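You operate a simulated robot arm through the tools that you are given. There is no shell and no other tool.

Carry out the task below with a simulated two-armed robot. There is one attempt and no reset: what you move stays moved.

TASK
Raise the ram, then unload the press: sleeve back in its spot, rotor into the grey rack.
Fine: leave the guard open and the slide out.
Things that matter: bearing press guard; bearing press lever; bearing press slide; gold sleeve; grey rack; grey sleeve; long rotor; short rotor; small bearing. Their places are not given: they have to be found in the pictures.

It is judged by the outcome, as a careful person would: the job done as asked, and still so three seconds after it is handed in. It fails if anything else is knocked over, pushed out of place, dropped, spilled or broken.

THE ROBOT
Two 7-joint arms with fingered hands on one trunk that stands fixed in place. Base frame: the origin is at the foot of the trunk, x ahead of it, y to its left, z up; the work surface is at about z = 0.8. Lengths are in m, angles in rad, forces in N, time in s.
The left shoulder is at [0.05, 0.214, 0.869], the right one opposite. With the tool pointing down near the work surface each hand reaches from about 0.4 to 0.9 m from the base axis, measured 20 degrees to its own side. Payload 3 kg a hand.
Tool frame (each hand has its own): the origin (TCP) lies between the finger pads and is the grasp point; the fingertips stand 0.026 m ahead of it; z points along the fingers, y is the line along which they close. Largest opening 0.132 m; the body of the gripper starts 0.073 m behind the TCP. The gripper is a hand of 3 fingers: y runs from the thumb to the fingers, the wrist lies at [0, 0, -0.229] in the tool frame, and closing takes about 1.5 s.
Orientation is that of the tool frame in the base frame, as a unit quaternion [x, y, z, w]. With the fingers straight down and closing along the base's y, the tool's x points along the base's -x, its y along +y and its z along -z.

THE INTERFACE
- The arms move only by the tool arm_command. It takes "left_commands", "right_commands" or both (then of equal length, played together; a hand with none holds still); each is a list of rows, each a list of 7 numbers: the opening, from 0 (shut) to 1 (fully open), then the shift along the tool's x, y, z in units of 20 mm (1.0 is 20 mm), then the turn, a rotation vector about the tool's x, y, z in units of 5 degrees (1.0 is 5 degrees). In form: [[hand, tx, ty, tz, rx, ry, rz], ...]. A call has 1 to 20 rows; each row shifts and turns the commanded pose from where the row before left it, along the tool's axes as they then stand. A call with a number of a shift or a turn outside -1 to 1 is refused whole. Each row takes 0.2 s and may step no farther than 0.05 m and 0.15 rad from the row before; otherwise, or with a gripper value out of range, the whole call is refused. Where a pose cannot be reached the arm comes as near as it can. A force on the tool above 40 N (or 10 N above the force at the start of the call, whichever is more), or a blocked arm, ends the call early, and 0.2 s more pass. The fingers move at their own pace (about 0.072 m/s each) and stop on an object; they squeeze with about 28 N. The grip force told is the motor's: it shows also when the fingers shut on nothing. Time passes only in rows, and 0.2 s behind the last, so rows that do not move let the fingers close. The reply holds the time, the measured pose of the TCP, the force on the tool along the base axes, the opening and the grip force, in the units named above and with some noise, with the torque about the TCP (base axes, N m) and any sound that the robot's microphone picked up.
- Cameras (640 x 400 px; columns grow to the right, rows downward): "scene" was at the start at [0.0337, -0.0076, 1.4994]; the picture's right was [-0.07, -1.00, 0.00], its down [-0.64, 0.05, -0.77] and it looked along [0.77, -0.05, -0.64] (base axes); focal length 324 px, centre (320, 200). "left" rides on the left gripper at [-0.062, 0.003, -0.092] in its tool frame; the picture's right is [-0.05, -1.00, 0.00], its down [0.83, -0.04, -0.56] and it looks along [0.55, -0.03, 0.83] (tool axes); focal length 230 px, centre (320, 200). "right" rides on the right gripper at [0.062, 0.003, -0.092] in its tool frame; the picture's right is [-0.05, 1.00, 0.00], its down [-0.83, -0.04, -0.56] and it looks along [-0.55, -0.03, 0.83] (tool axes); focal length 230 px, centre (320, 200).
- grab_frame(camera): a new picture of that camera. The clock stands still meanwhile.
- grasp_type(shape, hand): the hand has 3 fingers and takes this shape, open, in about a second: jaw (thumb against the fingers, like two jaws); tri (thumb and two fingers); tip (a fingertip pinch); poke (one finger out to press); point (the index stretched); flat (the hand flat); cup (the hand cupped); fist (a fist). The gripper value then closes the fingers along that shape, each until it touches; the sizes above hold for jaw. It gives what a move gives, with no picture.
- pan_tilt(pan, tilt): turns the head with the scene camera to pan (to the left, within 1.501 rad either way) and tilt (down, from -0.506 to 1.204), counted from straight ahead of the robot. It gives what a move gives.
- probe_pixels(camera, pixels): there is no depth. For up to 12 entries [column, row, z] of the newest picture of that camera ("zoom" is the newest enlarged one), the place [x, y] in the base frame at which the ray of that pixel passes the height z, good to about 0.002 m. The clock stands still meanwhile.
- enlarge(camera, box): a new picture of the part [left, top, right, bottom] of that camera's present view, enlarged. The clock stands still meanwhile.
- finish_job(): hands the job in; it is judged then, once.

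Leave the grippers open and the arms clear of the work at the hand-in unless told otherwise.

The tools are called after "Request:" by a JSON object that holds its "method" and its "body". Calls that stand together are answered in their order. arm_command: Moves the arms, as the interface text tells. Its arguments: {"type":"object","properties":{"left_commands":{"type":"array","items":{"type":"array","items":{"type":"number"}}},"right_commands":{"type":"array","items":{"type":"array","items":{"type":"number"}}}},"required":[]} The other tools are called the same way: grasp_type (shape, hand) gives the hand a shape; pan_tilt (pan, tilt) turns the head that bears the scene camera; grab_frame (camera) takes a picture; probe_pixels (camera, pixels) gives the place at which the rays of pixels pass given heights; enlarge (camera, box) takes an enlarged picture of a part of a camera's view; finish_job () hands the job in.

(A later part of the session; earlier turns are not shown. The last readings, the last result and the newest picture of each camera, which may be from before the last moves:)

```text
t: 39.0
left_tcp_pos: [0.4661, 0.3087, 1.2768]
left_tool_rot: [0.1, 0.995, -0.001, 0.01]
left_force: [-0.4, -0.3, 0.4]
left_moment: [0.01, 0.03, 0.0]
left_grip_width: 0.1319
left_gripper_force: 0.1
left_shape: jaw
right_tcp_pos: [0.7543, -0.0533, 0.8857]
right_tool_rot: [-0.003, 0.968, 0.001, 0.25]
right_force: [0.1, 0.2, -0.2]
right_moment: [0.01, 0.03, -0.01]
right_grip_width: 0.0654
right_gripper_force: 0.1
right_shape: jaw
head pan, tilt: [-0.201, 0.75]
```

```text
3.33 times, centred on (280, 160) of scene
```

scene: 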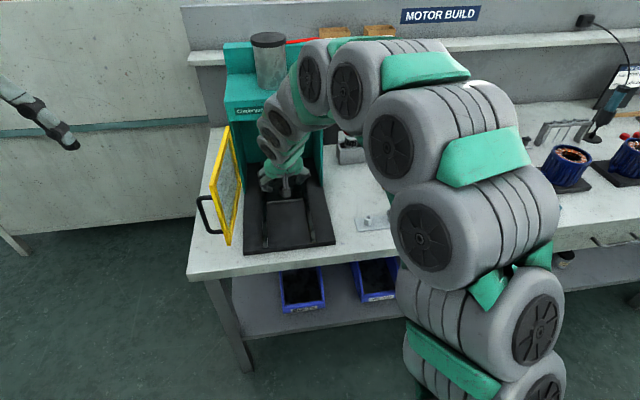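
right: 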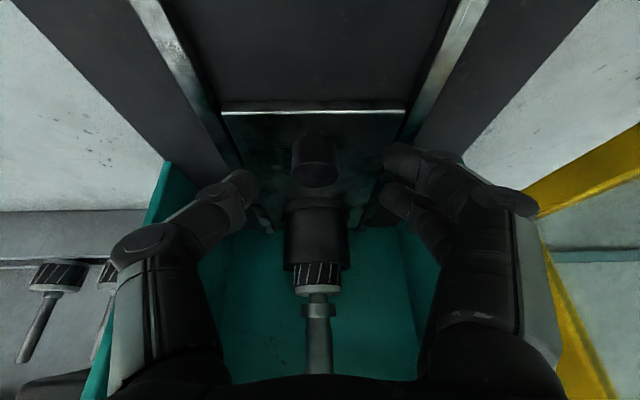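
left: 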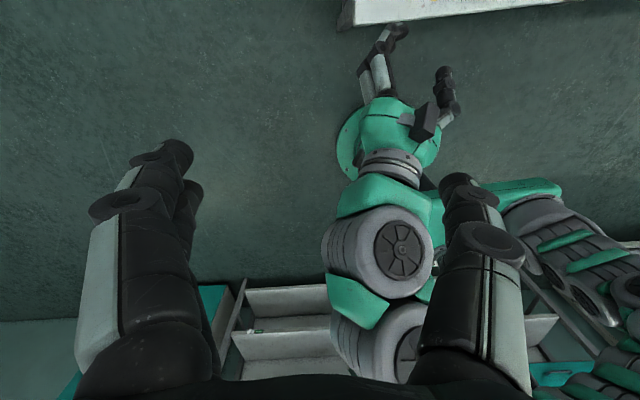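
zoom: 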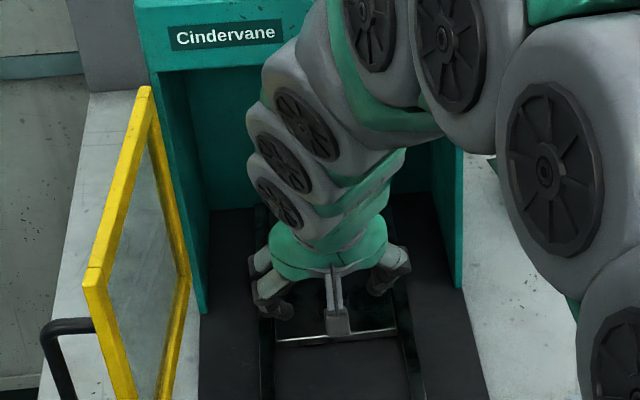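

The knob, a vertical post, is now between the fingers at (317,160). I'll advance 2 cm and close.

Request:
{"method": "arm_command", "body": {"right_commands": [[0.5, -0.1, -0.08, 0.95, 0, 0, 0], [0.5, 0, 0, 0, 0, 0, 0], [0, 0, 0, 0, 0, 0, 0], [0, 0, 0, 0, 0, 0, 0], [0, 0, 0, 0, 0, 0, 0], [0, 0, 0, 0, 0, 0, 0], [0, 0, 0, 0, 0, 0, 0]]}}

Request:
{"method": "grab_frame", "body": {"camera": "right"}}

```text
t: 40.5
left_tcp_pos: [0.4669, 0.3084, 1.2764]
left_tool_rot: [0.099, 0.995, -0.001, 0.01]
left_force: [-0.6, 0.0, -0.5]
left_moment: [0.01, 0.0, 0.02]
left_grip_width: 0.1318
left_gripper_force: 0.1
left_shape: jaw
right_tcp_pos: [0.764, -0.0569, 0.871]
right_tool_rot: [-0.003, 0.968, 0.001, 0.25]
right_force: [1.9, -0.6, -2.9]
right_moment: [0.03, 0.05, -0.01]
right_grip_width: 0.0172
right_gripper_force: 27.4
right_shape: jaw
head pan, tilt: [-0.201, 0.75]
```

```text
taken
```

right: 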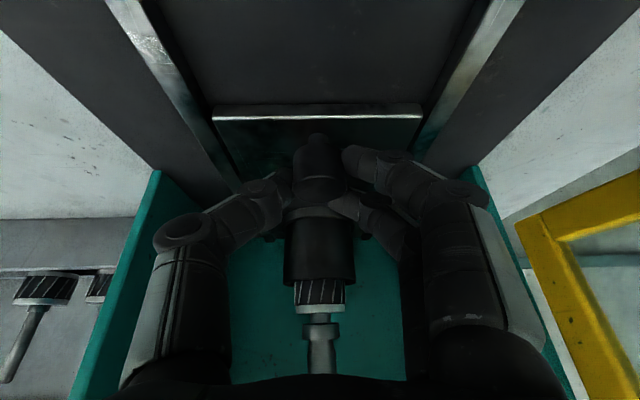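

Gripped (width 17 mm). I'll pull the slide straight toward me slowly, 12 mm per row for 12 cm.

Request:
{"method": "arm_command", "body": {"right_commands": [[0, 0.26, 0, -0.145, 0, 0, 0], [0, 0.525, 0, -0.289, 0, 0, 0], [0, 0.525, 0, -0.289, 0, 0, 0], [0, 0.525, 0, -0.289, 0, 0, 0], [0, 0.525, 0, -0.289, 0, 0, 0], [0, 0.525, 0, -0.289, 0, 0, 0], [0, 0.525, 0, -0.289, 0, 0, 0], [0, 0.525, 0, -0.289, 0, 0, 0], [0, 0.525, 0, -0.289, 0, 0, 0], [0, 0.26, 0, -0.145, 0, 0, 0], [0, 0, 0, 0, 0, 0, 0]]}}

Request:
{"method": "grab_frame", "body": {"camera": "right"}}

Request:
{"method": "grab_frame", "body": {"camera": "scene"}}

```text
t: 43.0
left_tcp_pos: [0.4663, 0.3073, 1.2749]
left_tool_rot: [0.099, 0.995, 0.0, 0.01]
left_force: [0.5, -0.2, 0.4]
left_moment: [-0.03, -0.03, -0.01]
left_grip_width: 0.1317
left_gripper_force: 0.0
left_shape: jaw
right_tcp_pos: [0.6551, -0.0561, 0.8697]
right_tool_rot: [-0.004, 0.968, 0.001, 0.251]
right_force: [2.1, 17.2, -4.6]
right_moment: [0.4, 0.13, 0.13]
right_grip_width: 0.0157
right_gripper_force: 27.6
right_shape: jaw
head pan, tilt: [-0.201, 0.75]
```

```text
taken
```

right: 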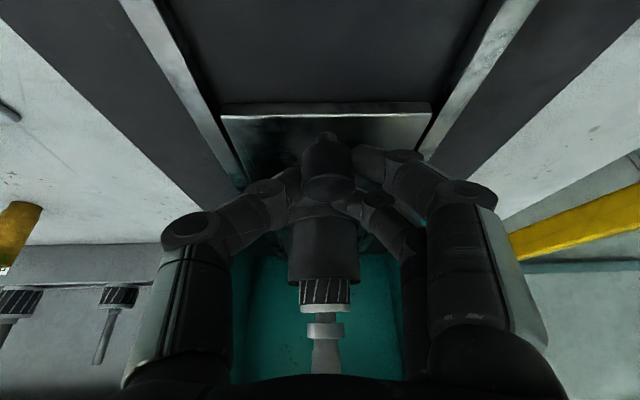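

```text
taken
```

scene: 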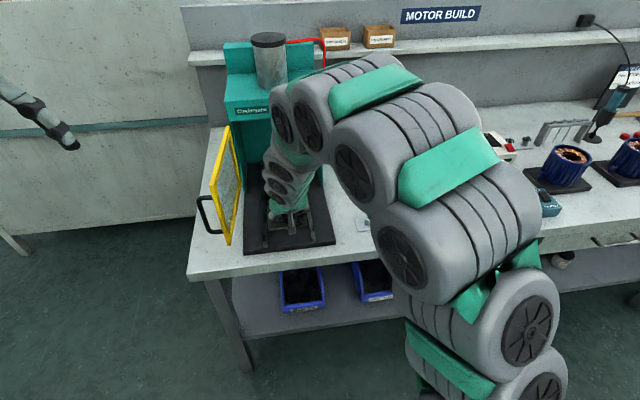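

The slide follows, with a sideways +y force since the press is slightly skewed. I'll continue pulling 6 cm with a small +y correction.

Request:
{"method": "arm_command", "body": {"right_commands": [[0, 0.26, 0.15, -0.145, 0, 0, 0], [0, 0.525, 0.08, -0.289, 0, 0, 0], [0, 0.525, 0.03, -0.289, 0, 0, 0], [0, 0.525, 0.03, -0.289, 0, 0, 0], [0, 0.525, 0.03, -0.289, 0, 0, 0], [0, 0.26, 0, -0.145, 0, 0, 0], [0, 0, 0, 0, 0, 0, 0]]}}

Request:
{"method": "grab_frame", "body": {"camera": "right"}}

Request:
{"method": "enlarge", "body": {"camera": "scene", "box": [200, 80, 360, 260]}}

```text
t: 44.5
left_tcp_pos: [0.4663, 0.3087, 1.2761]
left_tool_rot: [0.099, 0.995, -0.001, 0.01]
left_force: [-0.2, -0.4, -0.5]
left_moment: [-0.01, 0.01, -0.02]
left_grip_width: 0.132
left_gripper_force: 0.1
left_shape: jaw
right_tcp_pos: [0.5964, -0.0495, 0.8697]
right_tool_rot: [-0.004, 0.968, 0.001, 0.25]
right_force: [-1.0, -1.1, -3.7]
right_moment: [0.06, 0.17, -0.05]
right_grip_width: 0.0163
right_gripper_force: 28.1
right_shape: jaw
head pan, tilt: [-0.201, 0.75]
```

```text
taken
```

right: 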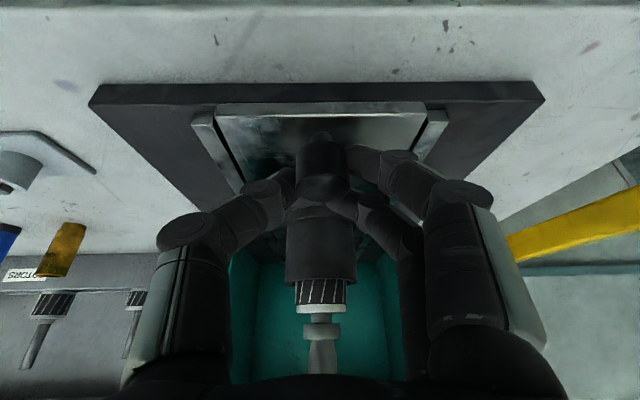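

```text
2.22 times, centred on (280, 170) of scene
```

zoom: 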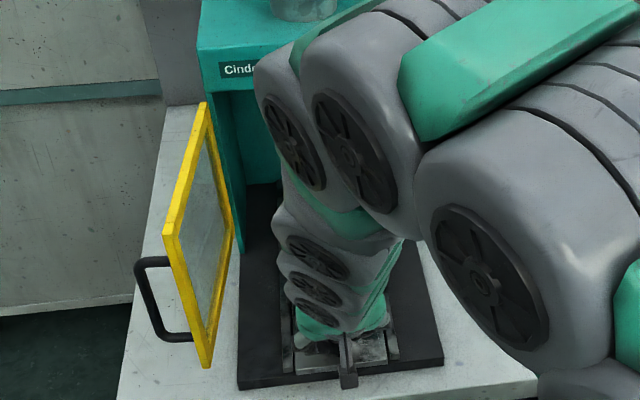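

Nearly at the rail ends. I'll pull another 1.5 cm gently to see whether there's a stop.

Request:
{"method": "arm_command", "body": {"right_commands": [[0, 0.22, 0.01, -0.12, 0, 0, 0], [0, 0.22, 0.01, -0.12, 0, 0, 0], [0, 0.22, 0.01, -0.12, 0, 0, 0], [0, 0, 0, 0, 0, 0, 0]]}}

Request:
{"method": "grab_frame", "body": {"camera": "right"}}

```text
t: 45.5
left_tcp_pos: [0.4671, 0.3079, 1.2761]
left_tool_rot: [0.099, 0.995, -0.002, 0.01]
left_force: [0.2, 0.9, 0.7]
left_moment: [0.02, 0.01, 0.0]
left_grip_width: 0.1319
left_gripper_force: 0.0
left_shape: jaw
right_tcp_pos: [0.5829, -0.0492, 0.8701]
right_tool_rot: [-0.003, 0.968, 0.001, 0.25]
right_force: [1.2, 1.3, -11.4]
right_moment: [0.1, 0.18, -0.02]
right_grip_width: 0.0164
right_gripper_force: 27.9
right_shape: jaw
head pan, tilt: [-0.201, 0.75]
```

```text
taken
```

right: 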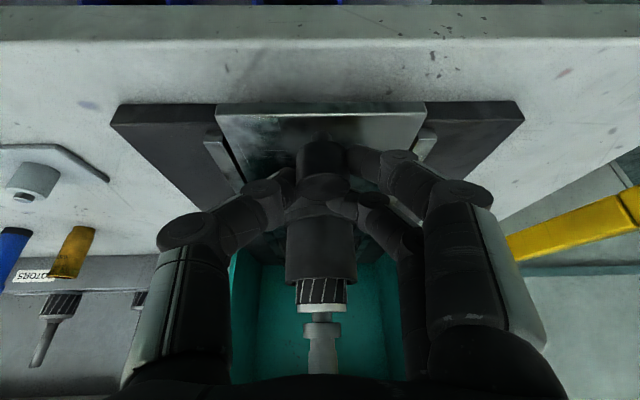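

The slide is fully out, its front edge just past the rails. I'll release and retreat up and back.

Request:
{"method": "arm_command", "body": {"right_commands": [[0.5, 0, 0, 0, 0, 0, 0], [0.5, 0, 0, 0, 0, 0, 0], [0.5, 0, 0, 0, 0, 0, 0], [0.5, 0, 0, -0.6, 0, 0, 0], [0.5, 0, 0, -1, 0, 0, 0], [0.5, 0, 0, -1, 0, 0, 0], [0.5, 0, 0, -1, 0, 0, 0], [0.5, 0, 0, -1, 0, 0, 0], [0.5, 0, 0, -1, 0, 0, 0], [0.5, 0, 0, -1, 0, 0, 0], [0.5, 0, -1, -1, 0, 0, 0], [0.5, 0, -1, -1, 0, 0, 0], [0.5, 0, -1, -1, 0, 0, 0], [0.5, 0, -1, 0, 0, 0, 0], [0.5, 0, -1, 0, 0, 0, 0], [0.5, 0, -1, 0, 0, 0, 0]]}}

Request:
{"method": "grab_frame", "body": {"camera": "right"}}

Request:
{"method": "grab_frame", "body": {"camera": "scene"}}

```text
t: 49.0
left_tcp_pos: [0.4671, 0.3079, 1.2759]
left_tool_rot: [0.1, 0.995, -0.001, 0.01]
left_force: [0.6, 0.3, -0.6]
left_moment: [0.01, 0.02, -0.01]
left_grip_width: 0.1318
left_gripper_force: 0.0
left_shape: jaw
right_tcp_pos: [0.4888, -0.1702, 1.0366]
right_tool_rot: [-0.004, 0.968, 0.001, 0.25]
right_force: [0.7, 0.7, 0.7]
right_moment: [0.0, 0.0, 0.0]
right_grip_width: 0.0652
right_gripper_force: 0.1
right_shape: jaw
head pan, tilt: [-0.201, 0.75]
```

```text
taken
```

right: 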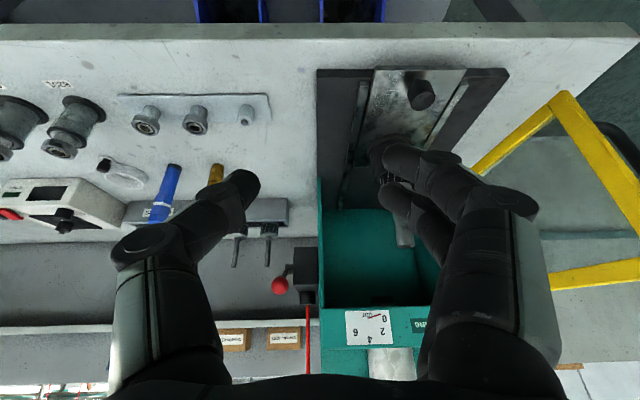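

```text
taken
```

scene: 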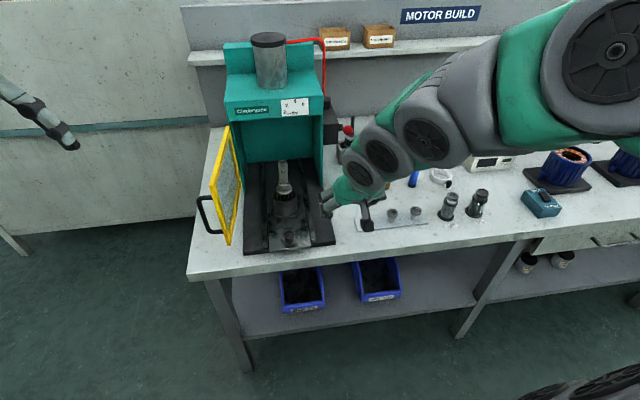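

The slide is out with the stack standing on it. I'll enlarge the stack, the bench near the sleeve's row, and the rack.

Request:
{"method": "enlarge", "body": {"camera": "scene", "box": [250, 140, 330, 260]}}

Request:
{"method": "enlarge", "body": {"camera": "scene", "box": [320, 110, 450, 200]}}

Request:
{"method": "enlarge", "body": {"camera": "right", "box": [140, 80, 340, 280]}}

Request:
{"method": "enlarge", "body": {"camera": "scene", "box": [270, 150, 310, 220]}}

```text
3.33 times, centred on (290, 200) of scene
```

zoom: 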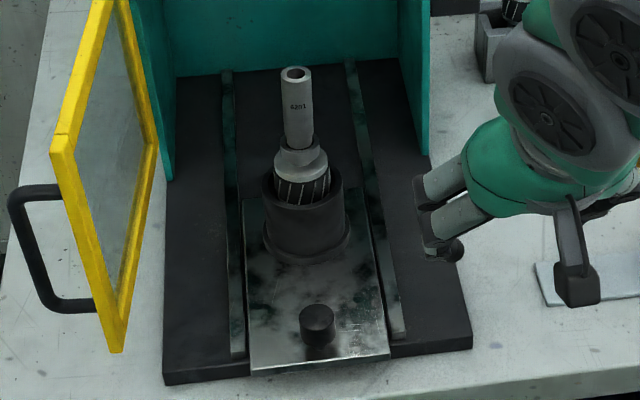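

```text
4.44 times, centred on (385, 155) of scene
```

zoom: 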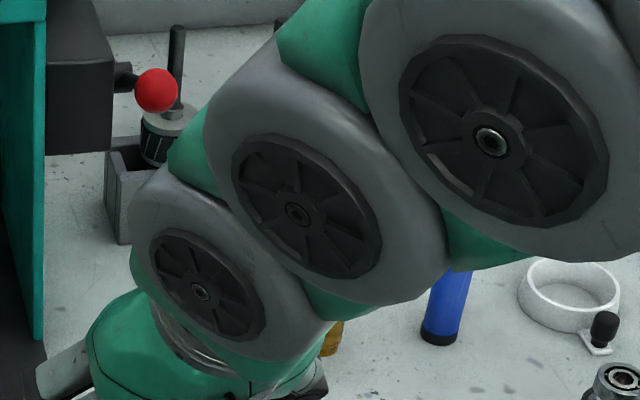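

```text
2.00 times, centred on (240, 180) of right
```

zoom: 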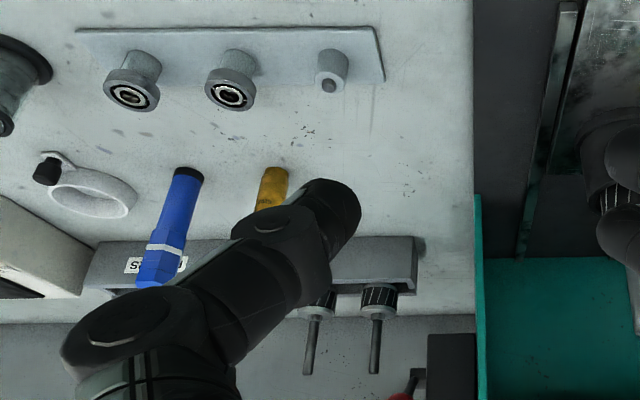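

```text
5.71 times, centred on (290, 185) of scene
```

zoom: 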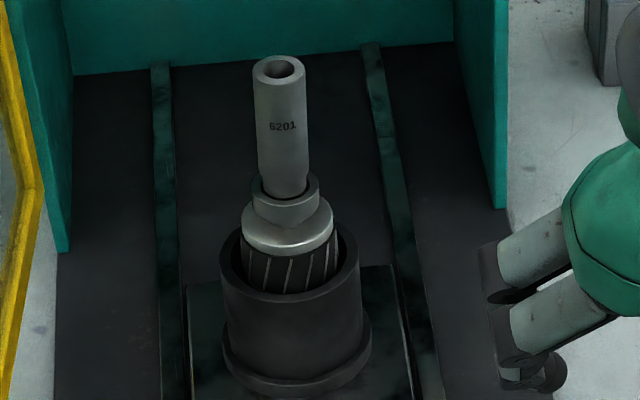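

The grey sleeve (marked 6201) stands on the bearing on the rotor, which sits in the black cup. I'll turn the right hand vertical and move above the stack, at about (0.70,-0.054).

Request:
{"method": "arm_command", "body": {"right_commands": [[0.5, 0, 0, -0.5, 0, 0.96, 0], [0.5, 0, 0, -0.5, 0, 0.96, 0], [0.5, 0, 0, -0.5, 0, 0.96, 0], [0.5, 0, 0, -0.5, 0, 0.96, 0], [0.5, 0, 0, -0.5, 0, 0.96, 0], [0.5, 0, 0, -0.5, 0, 0.96, 0], [0.5, -0.9, 0.55, 0, 0, 0, 0], [0.5, -0.9, 0.55, 0, 0, 0, 0], [0.5, -0.9, 0.55, 0, 0, 0, 0], [0.5, -0.9, 0.55, 0, 0, 0, 0], [0.5, -0.9, 0.55, 0, 0, 0, 0], [0.5, -0.9, 0.55, 0, 0, 0, 0], [0.5, -0.9, 0.55, 0, 0, 0, 0], [0.5, 0, 0, 0, 0, 0, 0]]}}

Request:
{"method": "grab_frame", "body": {"camera": "right"}}

Request:
{"method": "grab_frame", "body": {"camera": "scene"}}

```text
t: 52.0
left_tcp_pos: [0.4675, 0.3084, 1.2763]
left_tool_rot: [0.099, 0.995, -0.001, 0.009]
left_force: [-0.2, -0.7, -0.2]
left_moment: [0.02, -0.04, 0.01]
left_grip_width: 0.132
left_gripper_force: 0.1
left_shape: jaw
right_tcp_pos: [0.5992, -0.0923, 1.0956]
right_tool_rot: [-0.003, 1.0, 0.0, 0.001]
right_force: [-0.4, 0.5, -0.7]
right_moment: [0.02, 0.02, -0.01]
right_grip_width: 0.0656
right_gripper_force: 0.2
right_shape: jaw
head pan, tilt: [-0.201, 0.75]
```

```text
taken
```

right: 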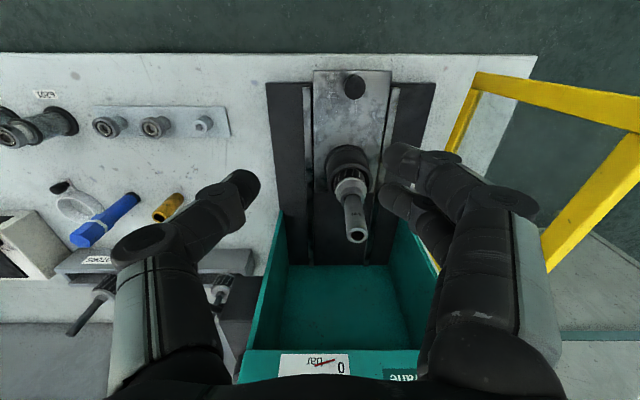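

```text
taken
```

scene: 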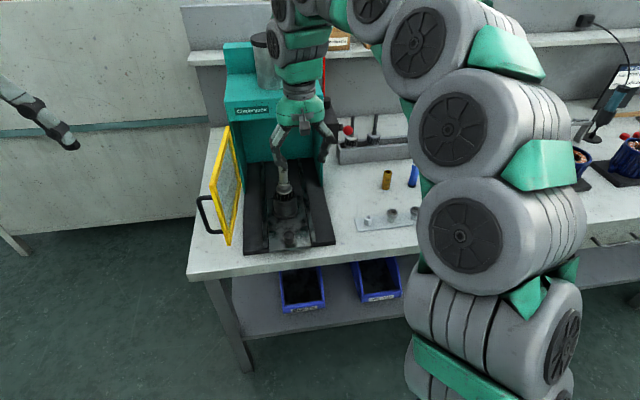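

Sleeve top in the right view is (356,235) and in the scene (283,161). I'll triangulate them and enlarge.

Request:
{"method": "probe_pixels", "body": {"camera": "right", "pixels": [[356, 235, 0.96], [356, 235, 0.98], [356, 235, 1.0], [356, 235, 1.02], [351, 186, 0.92], [351, 186, 0.94], [351, 186, 0.96], [170, 197, 0.8], [355, 85, 0.86]]}}

Request:
{"method": "probe_pixels", "body": {"camera": "scene", "pixels": [[283, 161, 0.96], [283, 161, 0.98], [283, 161, 1.0], [283, 161, 1.02], [284, 185, 0.92], [284, 185, 0.94], [284, 185, 0.96]]}}

Request:
{"method": "enlarge", "body": {"camera": "right", "box": [300, 60, 410, 260]}}

```text
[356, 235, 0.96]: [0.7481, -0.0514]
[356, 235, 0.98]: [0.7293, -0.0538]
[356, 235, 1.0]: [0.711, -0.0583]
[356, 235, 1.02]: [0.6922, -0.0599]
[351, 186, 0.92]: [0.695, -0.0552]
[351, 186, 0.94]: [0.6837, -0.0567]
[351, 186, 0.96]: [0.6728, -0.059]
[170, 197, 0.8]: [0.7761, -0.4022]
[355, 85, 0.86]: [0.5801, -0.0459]
```

```text
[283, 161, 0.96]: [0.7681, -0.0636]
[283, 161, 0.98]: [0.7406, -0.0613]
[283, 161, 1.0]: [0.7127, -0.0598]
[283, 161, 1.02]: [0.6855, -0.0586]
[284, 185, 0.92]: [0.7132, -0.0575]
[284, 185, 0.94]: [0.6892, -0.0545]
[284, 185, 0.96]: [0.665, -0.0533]
```

```text
2.00 times, centred on (355, 160) of right
```

zoom: 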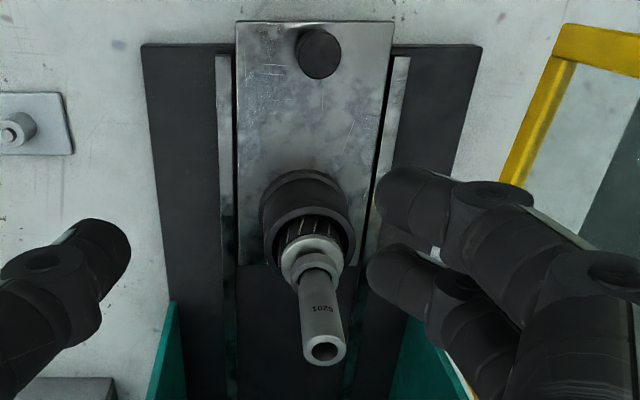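

Sleeve top is at about (0.707,-0.059,1.003). I'll move above it, with tips just above its top, and check alignment.

Request:
{"method": "arm_command", "body": {"right_commands": [[0.5, -0.89, 0.28, 0, 0, 0, 0], [0.5, -0.89, 0.28, 0, 0, 0, 0], [0.5, -0.89, 0.28, 0, 0, 0, 0], [0.5, -0.89, 0.28, 0, 0, 0, 0], [0.5, -0.89, 0.28, 0, 0, 0, 0], [0.5, -0.9, 0.28, 0, 0, 0, 0], [0.5, 0, 0, 0.9, 0, 0, 0], [0.5, 0, 0, 0.9, 0, 0, 0], [0.5, 0, 0, 0, 0, 0, 0]]}}

Request:
{"method": "grab_frame", "body": {"camera": "right"}}

Request:
{"method": "enlarge", "body": {"camera": "scene", "box": [230, 100, 350, 220]}}

```text
t: 54.0
left_tcp_pos: [0.4663, 0.3088, 1.2766]
left_tool_rot: [0.099, 0.995, -0.001, 0.009]
left_force: [0.7, 0.0, 0.3]
left_moment: [-0.04, -0.02, -0.01]
left_grip_width: 0.1321
left_gripper_force: 0.1
left_shape: jaw
right_tcp_pos: [0.7033, -0.0592, 1.0584]
right_tool_rot: [-0.004, 1.0, 0.001, 0.001]
right_force: [-0.5, -1.0, -0.7]
right_moment: [0.0, 0.0, 0.02]
right_grip_width: 0.0654
right_gripper_force: 0.0
right_shape: jaw
head pan, tilt: [-0.201, 0.75]
```

```text
taken
```

right: 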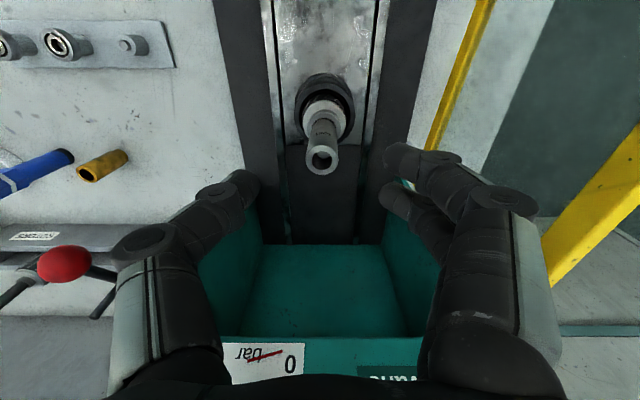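

```text
3.33 times, centred on (290, 160) of scene
```

zoom: 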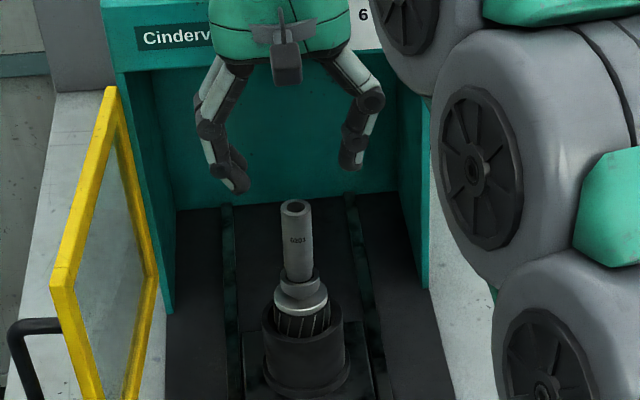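

Aligned: the sleeve top sits at (321,160), about 4 mm further forward. I'll descend to z≈0.98 around the sleeve.

Request:
{"method": "arm_command", "body": {"right_commands": [[0.5, -0.2, 0, 0.8, 0, 0, 0], [0.5, 0, 0, 0.8, 0, 0, 0], [0.5, 0, 0, 0.8, 0, 0, 0], [0.5, 0, 0, 0.8, 0, 0, 0], [0.5, 0, 0, 0.7, 0, 0, 0], [0.5, 0, 0, 0, 0, 0, 0]]}}

Request:
{"method": "grab_frame", "body": {"camera": "right"}}

Request:
{"method": "enlarge", "body": {"camera": "scene", "box": [230, 100, 350, 220]}}

```text
t: 55.4
left_tcp_pos: [0.4678, 0.3071, 1.2765]
left_tool_rot: [0.098, 0.995, -0.001, 0.009]
left_force: [0.3, 0.6, 0.1]
left_moment: [-0.01, -0.01, 0.0]
left_grip_width: 0.1318
left_gripper_force: 0.0
left_shape: jaw
right_tcp_pos: [0.7088, -0.0583, 0.9811]
right_tool_rot: [-0.003, 1.0, 0.0, 0.001]
right_force: [0.1, -0.3, 0.0]
right_moment: [0.0, 0.02, -0.01]
right_grip_width: 0.0651
right_gripper_force: 0.1
right_shape: jaw
head pan, tilt: [-0.201, 0.75]
```

```text
taken
```

right: 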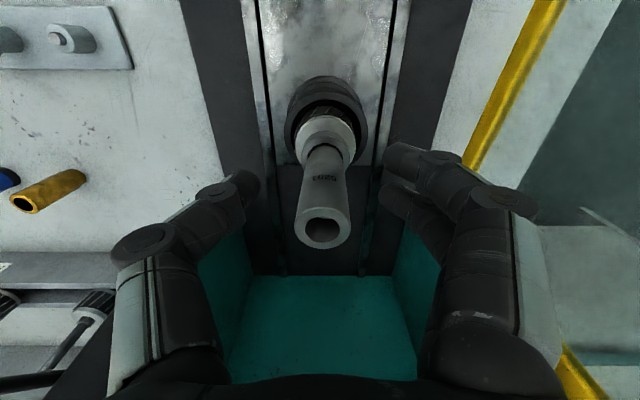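

```text
3.33 times, centred on (290, 160) of scene
```

zoom: 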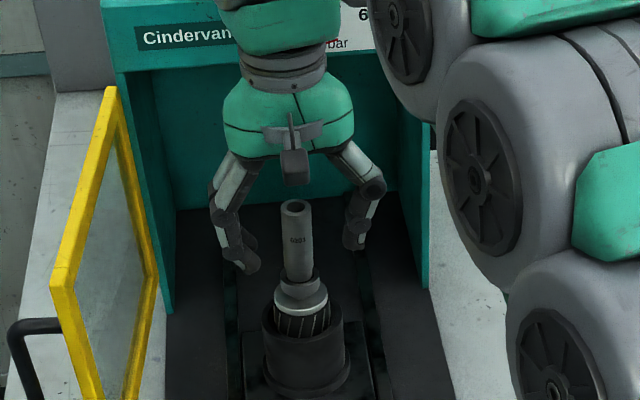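

The sleeve top at (322,232) is where it should be for a centred grasp. Closing the fingers.

Request:
{"method": "arm_command", "body": {"right_commands": [[0, 0, 0, 0, 0, 0, 0], [0, 0, 0, 0, 0, 0, 0], [0, 0, 0, 0, 0, 0, 0], [0, 0, 0, 0, 0, 0, 0], [0, 0, 0, 0, 0, 0, 0], [0, 0, 0, 0, 0, 0, 0]]}}

Request:
{"method": "grab_frame", "body": {"camera": "right"}}

Request:
{"method": "enlarge", "body": {"camera": "scene", "box": [230, 100, 350, 220]}}

```text
t: 56.8
left_tcp_pos: [0.4676, 0.3079, 1.276]
left_tool_rot: [0.099, 0.995, -0.001, 0.009]
left_force: [0.7, 0.3, -0.2]
left_moment: [0.02, 0.0, 0.02]
left_grip_width: 0.132
left_gripper_force: 0.1
left_shape: jaw
right_tcp_pos: [0.7093, -0.0576, 0.9817]
right_tool_rot: [-0.004, 1.0, -0.001, 0.001]
right_force: [0.3, -0.3, -0.3]
right_moment: [0.02, 0.04, -0.02]
right_grip_width: 0.0135
right_gripper_force: 27.9
right_shape: jaw
head pan, tilt: [-0.201, 0.75]
```

```text
taken
```

right: 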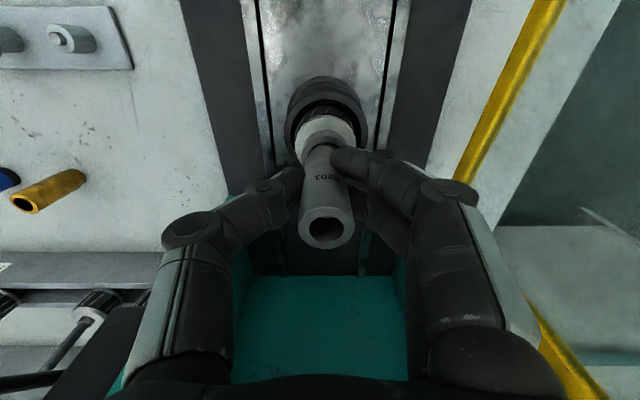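

```text
3.33 times, centred on (290, 160) of scene
```

zoom: 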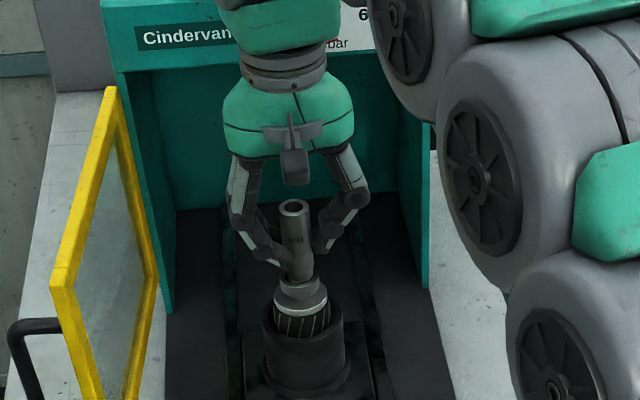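

Gripped. I'll lift slowly 4 cm and check that only the sleeve comes.

Request:
{"method": "arm_command", "body": {"right_commands": [[0, 0, 0, -0.3, 0, 0, 0], [0, 0, 0, -0.4, 0, 0, 0], [0, 0, 0, -0.6, 0, 0, 0], [0, 0, 0, -0.7, 0, 0, 0], [0, 0, 0, 0, 0, 0, 0]]}}

Request:
{"method": "grab_frame", "body": {"camera": "right"}}

Request:
{"method": "enlarge", "body": {"camera": "scene", "box": [230, 100, 350, 220]}}

```text
t: 58.0
left_tcp_pos: [0.4661, 0.3083, 1.2757]
left_tool_rot: [0.099, 0.995, 0.0, 0.009]
left_force: [-0.2, -0.3, -0.3]
left_moment: [0.01, 0.04, 0.0]
left_grip_width: 0.1321
left_gripper_force: 0.0
left_shape: jaw
right_tcp_pos: [0.709, -0.0583, 1.0207]
right_tool_rot: [-0.003, 1.0, 0.001, 0.001]
right_force: [-0.3, -0.3, -1.1]
right_moment: [0.03, 0.0, 0.01]
right_grip_width: 0.0138
right_gripper_force: 28.4
right_shape: jaw
head pan, tilt: [-0.201, 0.75]
```

```text
taken
```

right: 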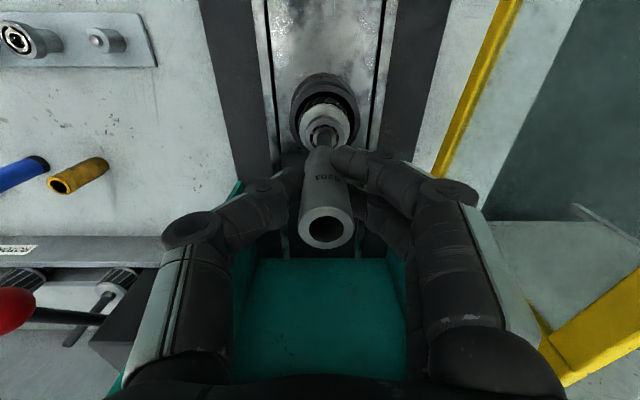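

```text
3.33 times, centred on (290, 160) of scene
```

zoom: 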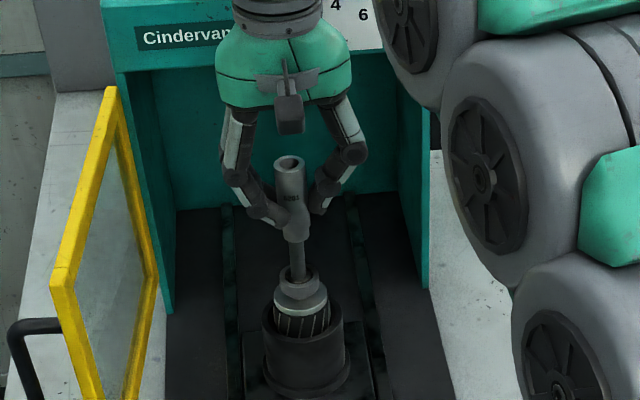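

The sleeve rises and the shaft shows beneath it. I'll lift another 9 cm to clear the shaft.

Request:
{"method": "arm_command", "body": {"right_commands": [[0, 0, 0, -0.7, 0, 0, 0], [0, 0, 0, -0.8, 0, 0, 0], [0, 0, 0, -0.8, 0, 0, 0], [0, 0, 0, -0.8, 0, 0, 0], [0, 0, 0, -0.8, 0, 0, 0], [0, 0, 0, -0.6, 0, 0, 0], [0, 0, 0, 0, 0, 0, 0]]}}

Request:
{"method": "grab_frame", "body": {"camera": "right"}}

Request:
{"method": "enlarge", "body": {"camera": "scene", "box": [230, 90, 350, 220]}}

```text
t: 59.5
left_tcp_pos: [0.4677, 0.3077, 1.2764]
left_tool_rot: [0.099, 0.995, -0.001, 0.009]
left_force: [-0.7, 0.6, -0.1]
left_moment: [-0.01, -0.04, 0.01]
left_grip_width: 0.1315
left_gripper_force: 0.0
left_shape: jaw
right_tcp_pos: [0.7081, -0.0588, 1.1115]
right_tool_rot: [-0.005, 1.0, 0.001, 0.001]
right_force: [0.8, 0.4, -0.6]
right_moment: [-0.01, 0.02, -0.02]
right_grip_width: 0.0135
right_gripper_force: 28.2
right_shape: jaw
head pan, tilt: [-0.201, 0.75]
```

```text
taken
```

right: 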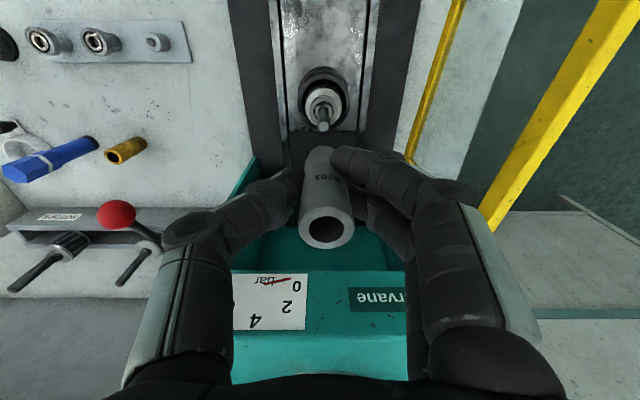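

```text
3.08 times, centred on (290, 155) of scene
```

zoom: 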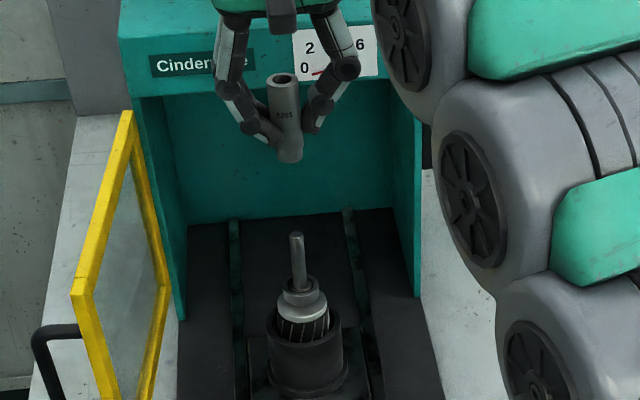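

The sleeve is clear and the bare shaft with its bearing remains. With the arm still left, I'll aim the head at the bench for precise positions of the gold sleeve, pen, ring and rack.

Request:
{"method": "pan_tilt", "body": {"pan": -0.45, "tilt": 0.75}}

Request:
{"method": "grab_frame", "body": {"camera": "scene"}}

Request:
{"method": "enlarge", "body": {"camera": "right", "box": [0, 20, 280, 220]}}

```text
t: 60.3
left_tcp_pos: [0.4676, 0.3086, 1.2773]
left_tool_rot: [0.099, 0.995, -0.001, 0.01]
left_force: [0.5, -0.2, 0.5]
left_moment: [0.02, 0.03, -0.01]
left_grip_width: 0.1319
left_gripper_force: 0.1
left_shape: jaw
right_tcp_pos: [0.7084, -0.0584, 1.1117]
right_tool_rot: [-0.004, 1.0, 0.0, 0.001]
right_force: [1.0, 0.7, -0.8]
right_moment: [0.02, 0.0, 0.0]
right_grip_width: 0.0136
right_gripper_force: 28.0
right_shape: jaw
head pan, tilt: [-0.45, 0.75]
```

```text
taken
```

scene: 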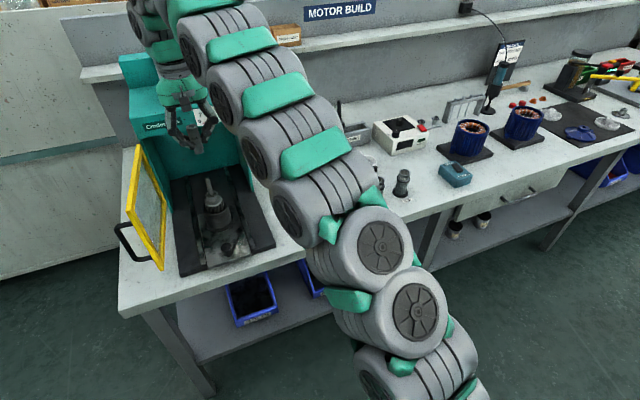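

```text
2.00 times, centred on (140, 120) of right
```

zoom: 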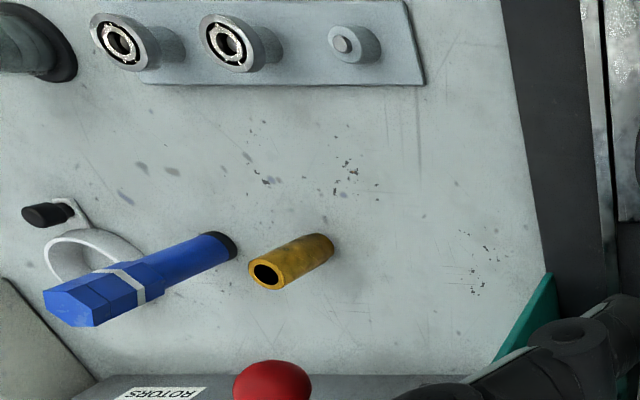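

I'll probe base positions from this zoomed picture at z=0.80 (gold base (322,252), pen base (228,247), empty peg (362,50), dark specks, bench by press edge).

Request:
{"method": "probe_pixels", "body": {"camera": "zoom", "pixels": [[320, 250, 0.8], [226, 247, 0.8], [365, 45, 0.81], [262, 45, 0.81], [160, 45, 0.81], [100, 255, 0.8], [540, 260, 0.8], [475, 270, 0.8], [425, 83, 0.8], [405, 250, 0.8]]}}

```text
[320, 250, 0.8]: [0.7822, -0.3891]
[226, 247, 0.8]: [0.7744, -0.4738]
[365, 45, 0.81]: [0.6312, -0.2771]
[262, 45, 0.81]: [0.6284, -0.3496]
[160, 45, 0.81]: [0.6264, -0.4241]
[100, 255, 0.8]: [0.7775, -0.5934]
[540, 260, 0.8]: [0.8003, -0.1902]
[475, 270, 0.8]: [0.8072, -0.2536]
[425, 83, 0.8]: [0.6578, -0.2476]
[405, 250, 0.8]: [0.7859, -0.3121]
```

Row positions: gold (0.78,-0.389), pen (0.774,-0.472), ring further right — roughly 8 cm spacing at x≈0.78. The free place at the row's left end is about (0.783,-0.315), which I take as the grey sleeve's spot. I'll first back off from the press and yaw the hand so its fingers straddle along x, avoiding the gold sleeve and the lever.

Request:
{"method": "arm_command", "body": {"right_commands": [[0, 0.8, 0, 0, 0, 0, 0], [0, 0.9, 0, 0, 0, 0, 0], [0, 0.9, 0, 0, 0, 0, 0], [0, 0.9, 0, 0, 0, 0, 0], [0, 0.9, 0, 0, 0, 0, 0], [0, 0.5, -0.7, 0, 0, 0, 0], [0, 0, -0.8, 0, 0, 0, 0], [0, 0, -0.9, 0, 0, 0, 0], [0, 0, -0.9, 0, 0, 0, 0], [0, 0, -0.9, 0, 0, 0, 0], [0, 0, -0.9, 0, 0, 0, 0], [0, 0, -0.9, 0, 0, 0, 0], [0, 0, -0.9, 0, 0, 0, 0], [0, 0, -0.9, 0, 0, 0, 0], [0, 0, -0.9, 0, 0, 0, 0], [0, 0, -0.9, 0, 0, 0, 0], [0, 0, -0.9, 0, 0, 0, 0], [0, 0, -0.9, 0, 0, 0, 0], [0, 0, -0.5, 0, 0, 0, 0], [0, 0, 0, 0, 0, 0, 0]]}}

Request:
{"method": "grab_frame", "body": {"camera": "right"}}

```text
t: 64.5
left_tcp_pos: [0.467, 0.3084, 1.277]
left_tool_rot: [0.099, 0.995, -0.001, 0.01]
left_force: [0.6, -0.4, 0.3]
left_moment: [-0.01, 0.0, -0.03]
left_grip_width: 0.132
left_gripper_force: 0.0
left_shape: jaw
right_tcp_pos: [0.6127, -0.2972, 1.1103]
right_tool_rot: [-0.004, 1.0, 0.001, 0.001]
right_force: [0.4, 0.8, -0.6]
right_moment: [0.03, -0.03, -0.01]
right_grip_width: 0.0133
right_gripper_force: 27.9
right_shape: jaw
head pan, tilt: [-0.45, 0.75]
```

```text
taken
```

right: 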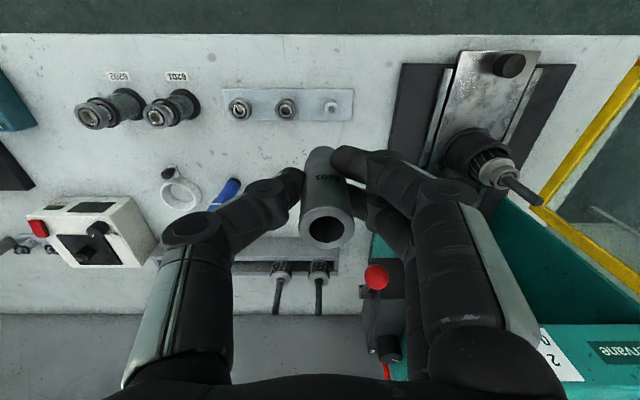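

Now yaw the hand about 85° in place at this height.

Request:
{"method": "arm_command", "body": {"right_commands": [[0, 0, 0, 0, 0, 0, 1], [0, 0, 0, 0, 0, 0, 1], [0, 0, 0, 0, 0, 0, 1], [0, 0, 0, 0, 0, 0, 1], [0, 0, 0, 0, 0, 0, 1], [0, 0, 0, 0, 0, 0, 1], [0, 0, 0, 0, 0, 0, 1], [0, 0, 0, 0, 0, 0, 1], [0, 0, 0, 0, 0, 0, 1], [0, 0, 0, 0, 0, 0, 1], [0, 0, 0, 0, 0, 0, 1], [0, 0, 0, 0, 0, 0, 1], [0, 0, 0, 0, 0, 0, 1], [0, 0, 0, 0, 0, 0, 1], [0, 0, 0, 0, 0, 0, 1], [0, 0, 0, 0, 0, 0, 1], [0, 0, 0, 0, 0, 0, 1], [0, 0, 0, 0, 0, 0, 0]]}}

Request:
{"method": "grab_frame", "body": {"camera": "right"}}

Request:
{"method": "grab_frame", "body": {"camera": "scene"}}

```text
t: 68.3
left_tcp_pos: [0.4667, 0.3081, 1.2758]
left_tool_rot: [0.099, 0.995, -0.001, 0.009]
left_force: [0.2, -0.3, 0.4]
left_moment: [0.01, -0.04, -0.03]
left_grip_width: 0.1318
left_gripper_force: 0.1
left_shape: jaw
right_tcp_pos: [0.6119, -0.2966, 1.112]
right_tool_rot: [0.673, 0.74, 0.001, 0.0]
right_force: [0.2, 1.3, -0.4]
right_moment: [-0.01, 0.0, 0.0]
right_grip_width: 0.0133
right_gripper_force: 27.8
right_shape: jaw
head pan, tilt: [-0.45, 0.75]
```

```text
taken
```

right: 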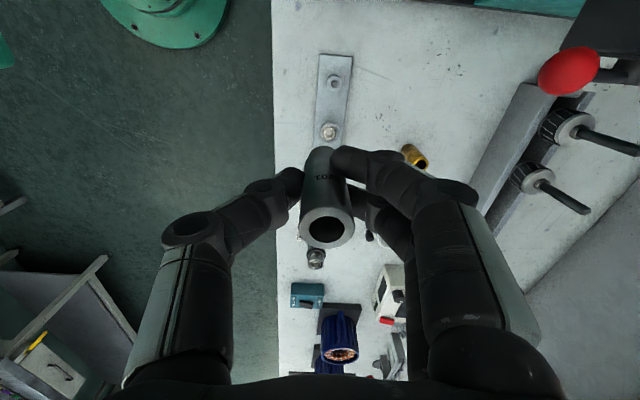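

```text
taken
```

scene: 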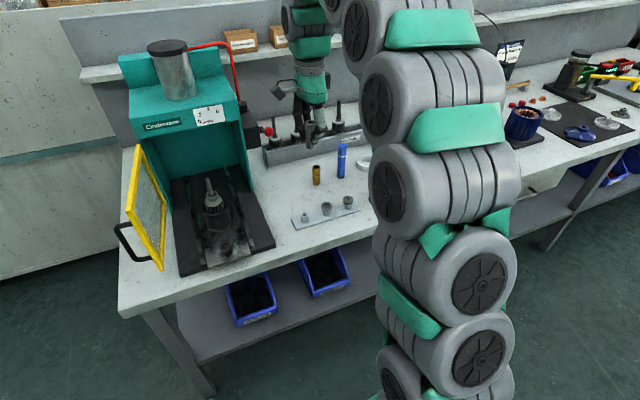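

Hand yawed; the scene now shows the bench row unobstructed. I'll enlarge around the planned spot left of the gold sleeve.

Request:
{"method": "enlarge", "body": {"camera": "scene", "box": [240, 130, 380, 230]}}

Request:
{"method": "enlarge", "body": {"camera": "scene", "box": [255, 160, 325, 210]}}

Request:
{"method": "enlarge", "body": {"camera": "scene", "box": [250, 90, 370, 170]}}

Request:
{"method": "probe_pixels", "body": {"camera": "scene", "pixels": [[317, 184, 0.8], [341, 176, 0.8], [265, 166, 0.8], [304, 216, 0.81], [327, 211, 0.81], [348, 205, 0.81], [283, 195, 0.8]]}}

```text
4.00 times, centred on (310, 180) of scene
```

zoom: 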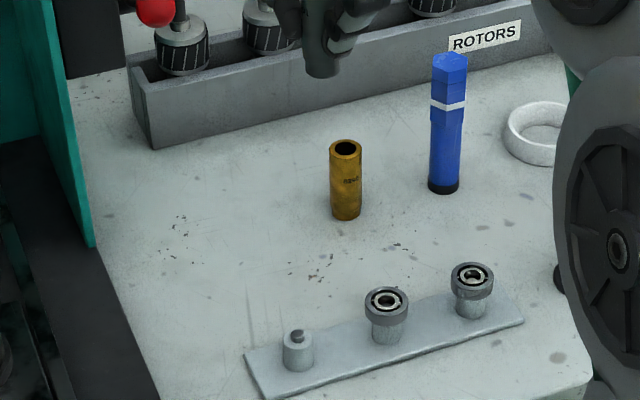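

```text
8.00 times, centred on (290, 185) of scene
```

zoom: 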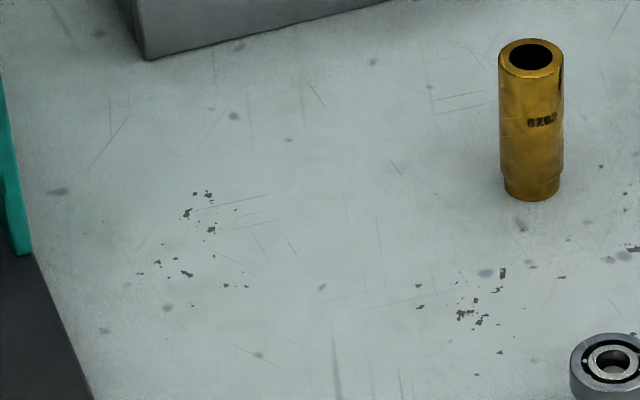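

```text
5.00 times, centred on (310, 130) of scene
```

zoom: 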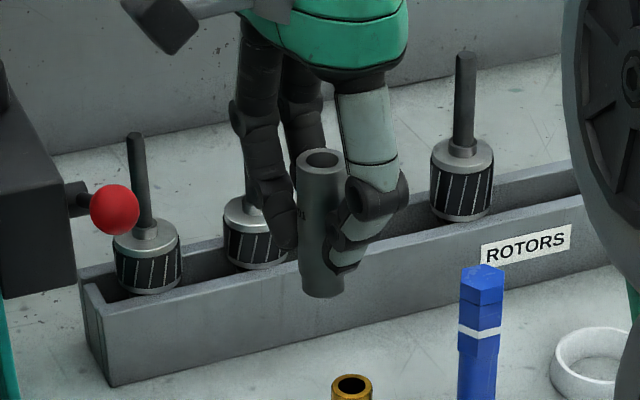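

```text
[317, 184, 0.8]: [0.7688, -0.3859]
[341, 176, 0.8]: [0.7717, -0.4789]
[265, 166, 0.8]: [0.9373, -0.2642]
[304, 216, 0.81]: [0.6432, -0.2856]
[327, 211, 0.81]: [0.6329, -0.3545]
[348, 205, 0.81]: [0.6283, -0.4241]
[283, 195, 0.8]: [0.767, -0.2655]
```

The held sleeve hangs upright. I'll carry it over the spot at about (0.778,-0.322), lowering to z≈1.02.

Request:
{"method": "arm_command", "body": {"right_commands": [[0, -0.225, 0.905, 0, 0, 0, 0], [0, -0.225, 0.905, 0, 0, 0, 0], [0, -0.225, 0.905, 0.5, 0, 0, 0], [0, -0.225, 0.905, 0.5, 0, 0, 0], [0, -0.225, 0.905, 0.5, 0, 0, 0], [0, -0.225, 0.905, 0.5, 0, 0, 0], [0, -0.225, 0.905, 0.5, 0, 0, 0], [0, -0.225, 0.905, 0.5, 0, 0, 0], [0, -0.225, 0.905, 0.5, 0, 0, 0], [0, 0, 0, 0.5, 0, 0, 0], [0, 0, 0, 0.5, 0, 0, 0], [0, 0, 0, 0, 0, 0, 0]]}}

Request:
{"method": "grab_frame", "body": {"camera": "right"}}

Request:
{"method": "enlarge", "body": {"camera": "scene", "box": [230, 90, 370, 220]}}

```text
t: 70.9
left_tcp_pos: [0.467, 0.3088, 1.2763]
left_tool_rot: [0.099, 0.995, -0.001, 0.01]
left_force: [-0.5, -0.7, -0.1]
left_moment: [0.01, -0.01, 0.02]
left_grip_width: 0.1318
left_gripper_force: 0.1
left_shape: jaw
right_tcp_pos: [0.7778, -0.3223, 1.0192]
right_tool_rot: [0.673, 0.74, 0.001, 0.0]
right_force: [0.4, 0.6, 0.0]
right_moment: [-0.02, -0.04, -0.01]
right_grip_width: 0.0133
right_gripper_force: 28.0
right_shape: jaw
head pan, tilt: [-0.45, 0.75]
```

```text
taken
```

right: 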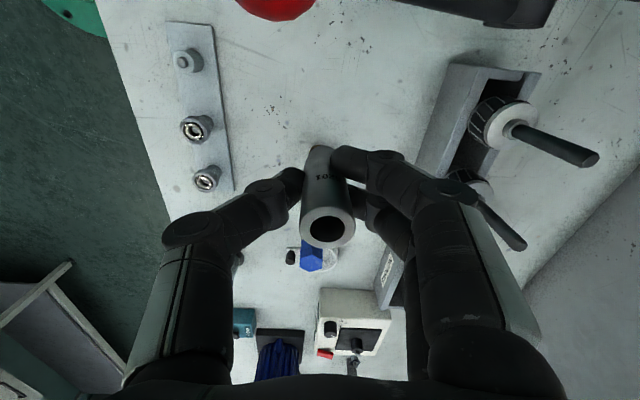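

```text
3.08 times, centred on (300, 155) of scene
```

zoom: 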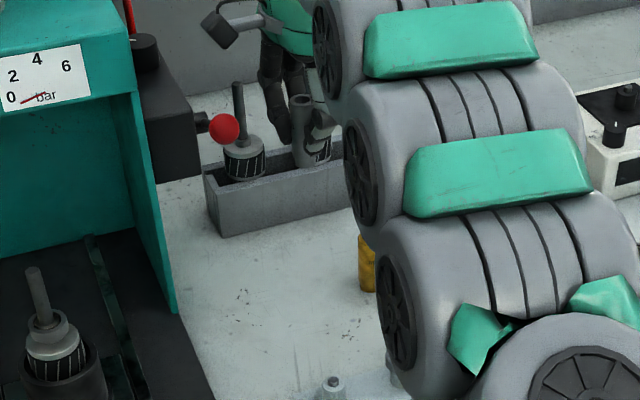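

Over the spot. I'll descend 14 cm, then feel for the bench more slowly.

Request:
{"method": "arm_command", "body": {"right_commands": [[0, 0, 0, 1, 0, 0, 0], [0, 0, 0, 1, 0, 0, 0], [0, 0, 0, 1, 0, 0, 0], [0, 0, 0, 1, 0, 0, 0], [0, 0, 0, 1, 0, 0, 0], [0, 0, 0, 1, 0, 0, 0], [0, 0, 0, 0.8, 0, 0, 0], [0, 0, 0, 0, 0, 0, 0]]}}

Request:
{"method": "grab_frame", "body": {"camera": "right"}}

Request:
{"method": "enlarge", "body": {"camera": "scene", "box": [230, 110, 370, 220]}}

```text
t: 72.7
left_tcp_pos: [0.4675, 0.3088, 1.2768]
left_tool_rot: [0.099, 0.995, -0.001, 0.009]
left_force: [-0.7, -1.3, -0.9]
left_moment: [-0.01, 0.01, -0.01]
left_grip_width: 0.1319
left_gripper_force: 0.1
left_shape: jaw
right_tcp_pos: [0.7787, -0.3205, 0.885]
right_tool_rot: [0.673, 0.74, 0.001, 0.001]
right_force: [-1.0, -0.7, -1.1]
right_moment: [0.03, 0.01, 0.01]
right_grip_width: 0.0132
right_gripper_force: 27.8
right_shape: jaw
head pan, tilt: [-0.45, 0.75]
```

```text
taken
```

right: 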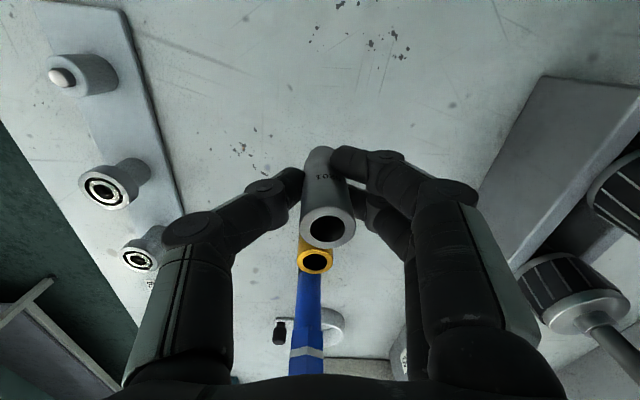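

```text
3.64 times, centred on (300, 165) of scene
```

zoom: 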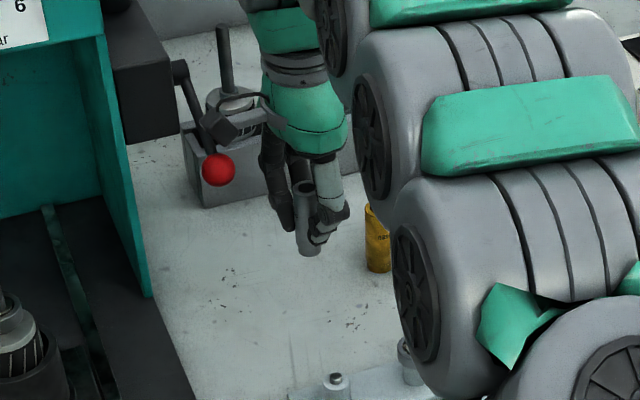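

The hand's camera bracket has pushed the lever down on the way. I'll set the sleeve down first, then raise the lever again. Lowering in 5 mm steps, watching the force.

Request:
{"method": "arm_command", "body": {"right_commands": [[0, 0, 0, 0.3, 0, 0, 0], [0, 0, 0, 0.3, 0, 0, 0], [0, 0, 0, 0.3, 0, 0, 0], [0, 0, 0, 0.3, 0, 0, 0], [0, 0, 0, 0, 0, 0, 0]]}}

Request:
{"method": "enlarge", "body": {"camera": "scene", "box": [230, 110, 370, 220]}}

Request:
{"method": "enlarge", "body": {"camera": "scene", "box": [270, 150, 330, 200]}}

```text
t: 73.5
left_tcp_pos: [0.4673, 0.3077, 1.2769]
left_tool_rot: [0.1, 0.995, -0.001, 0.01]
left_force: [-0.4, -0.8, -0.4]
left_moment: [-0.04, -0.03, 0.02]
left_grip_width: 0.1318
left_gripper_force: 0.0
left_shape: jaw
right_tcp_pos: [0.7807, -0.3245, 0.8717]
right_tool_rot: [0.675, 0.738, 0.004, 0.005]
right_force: [-4.0, -6.4, 1.6]
right_moment: [0.82, -0.37, 0.27]
right_grip_width: 0.0132
right_gripper_force: 28.1
right_shape: jaw
head pan, tilt: [-0.45, 0.75]
stopped in row 4 (right hand): the force on the tool passed its limit at 46 N (the readings are from after the stop); the commanded pose is now the measured one
```

```text
3.64 times, centred on (300, 165) of scene
```

zoom: 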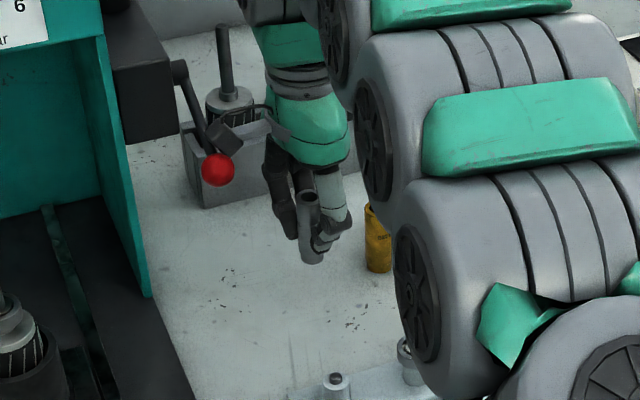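

```text
8.00 times, centred on (300, 175) of scene
```

zoom: 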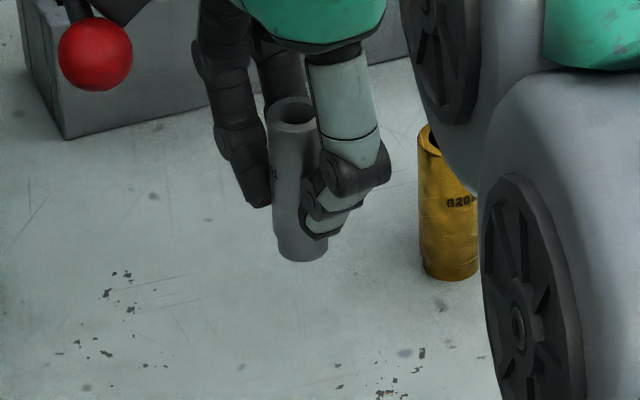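

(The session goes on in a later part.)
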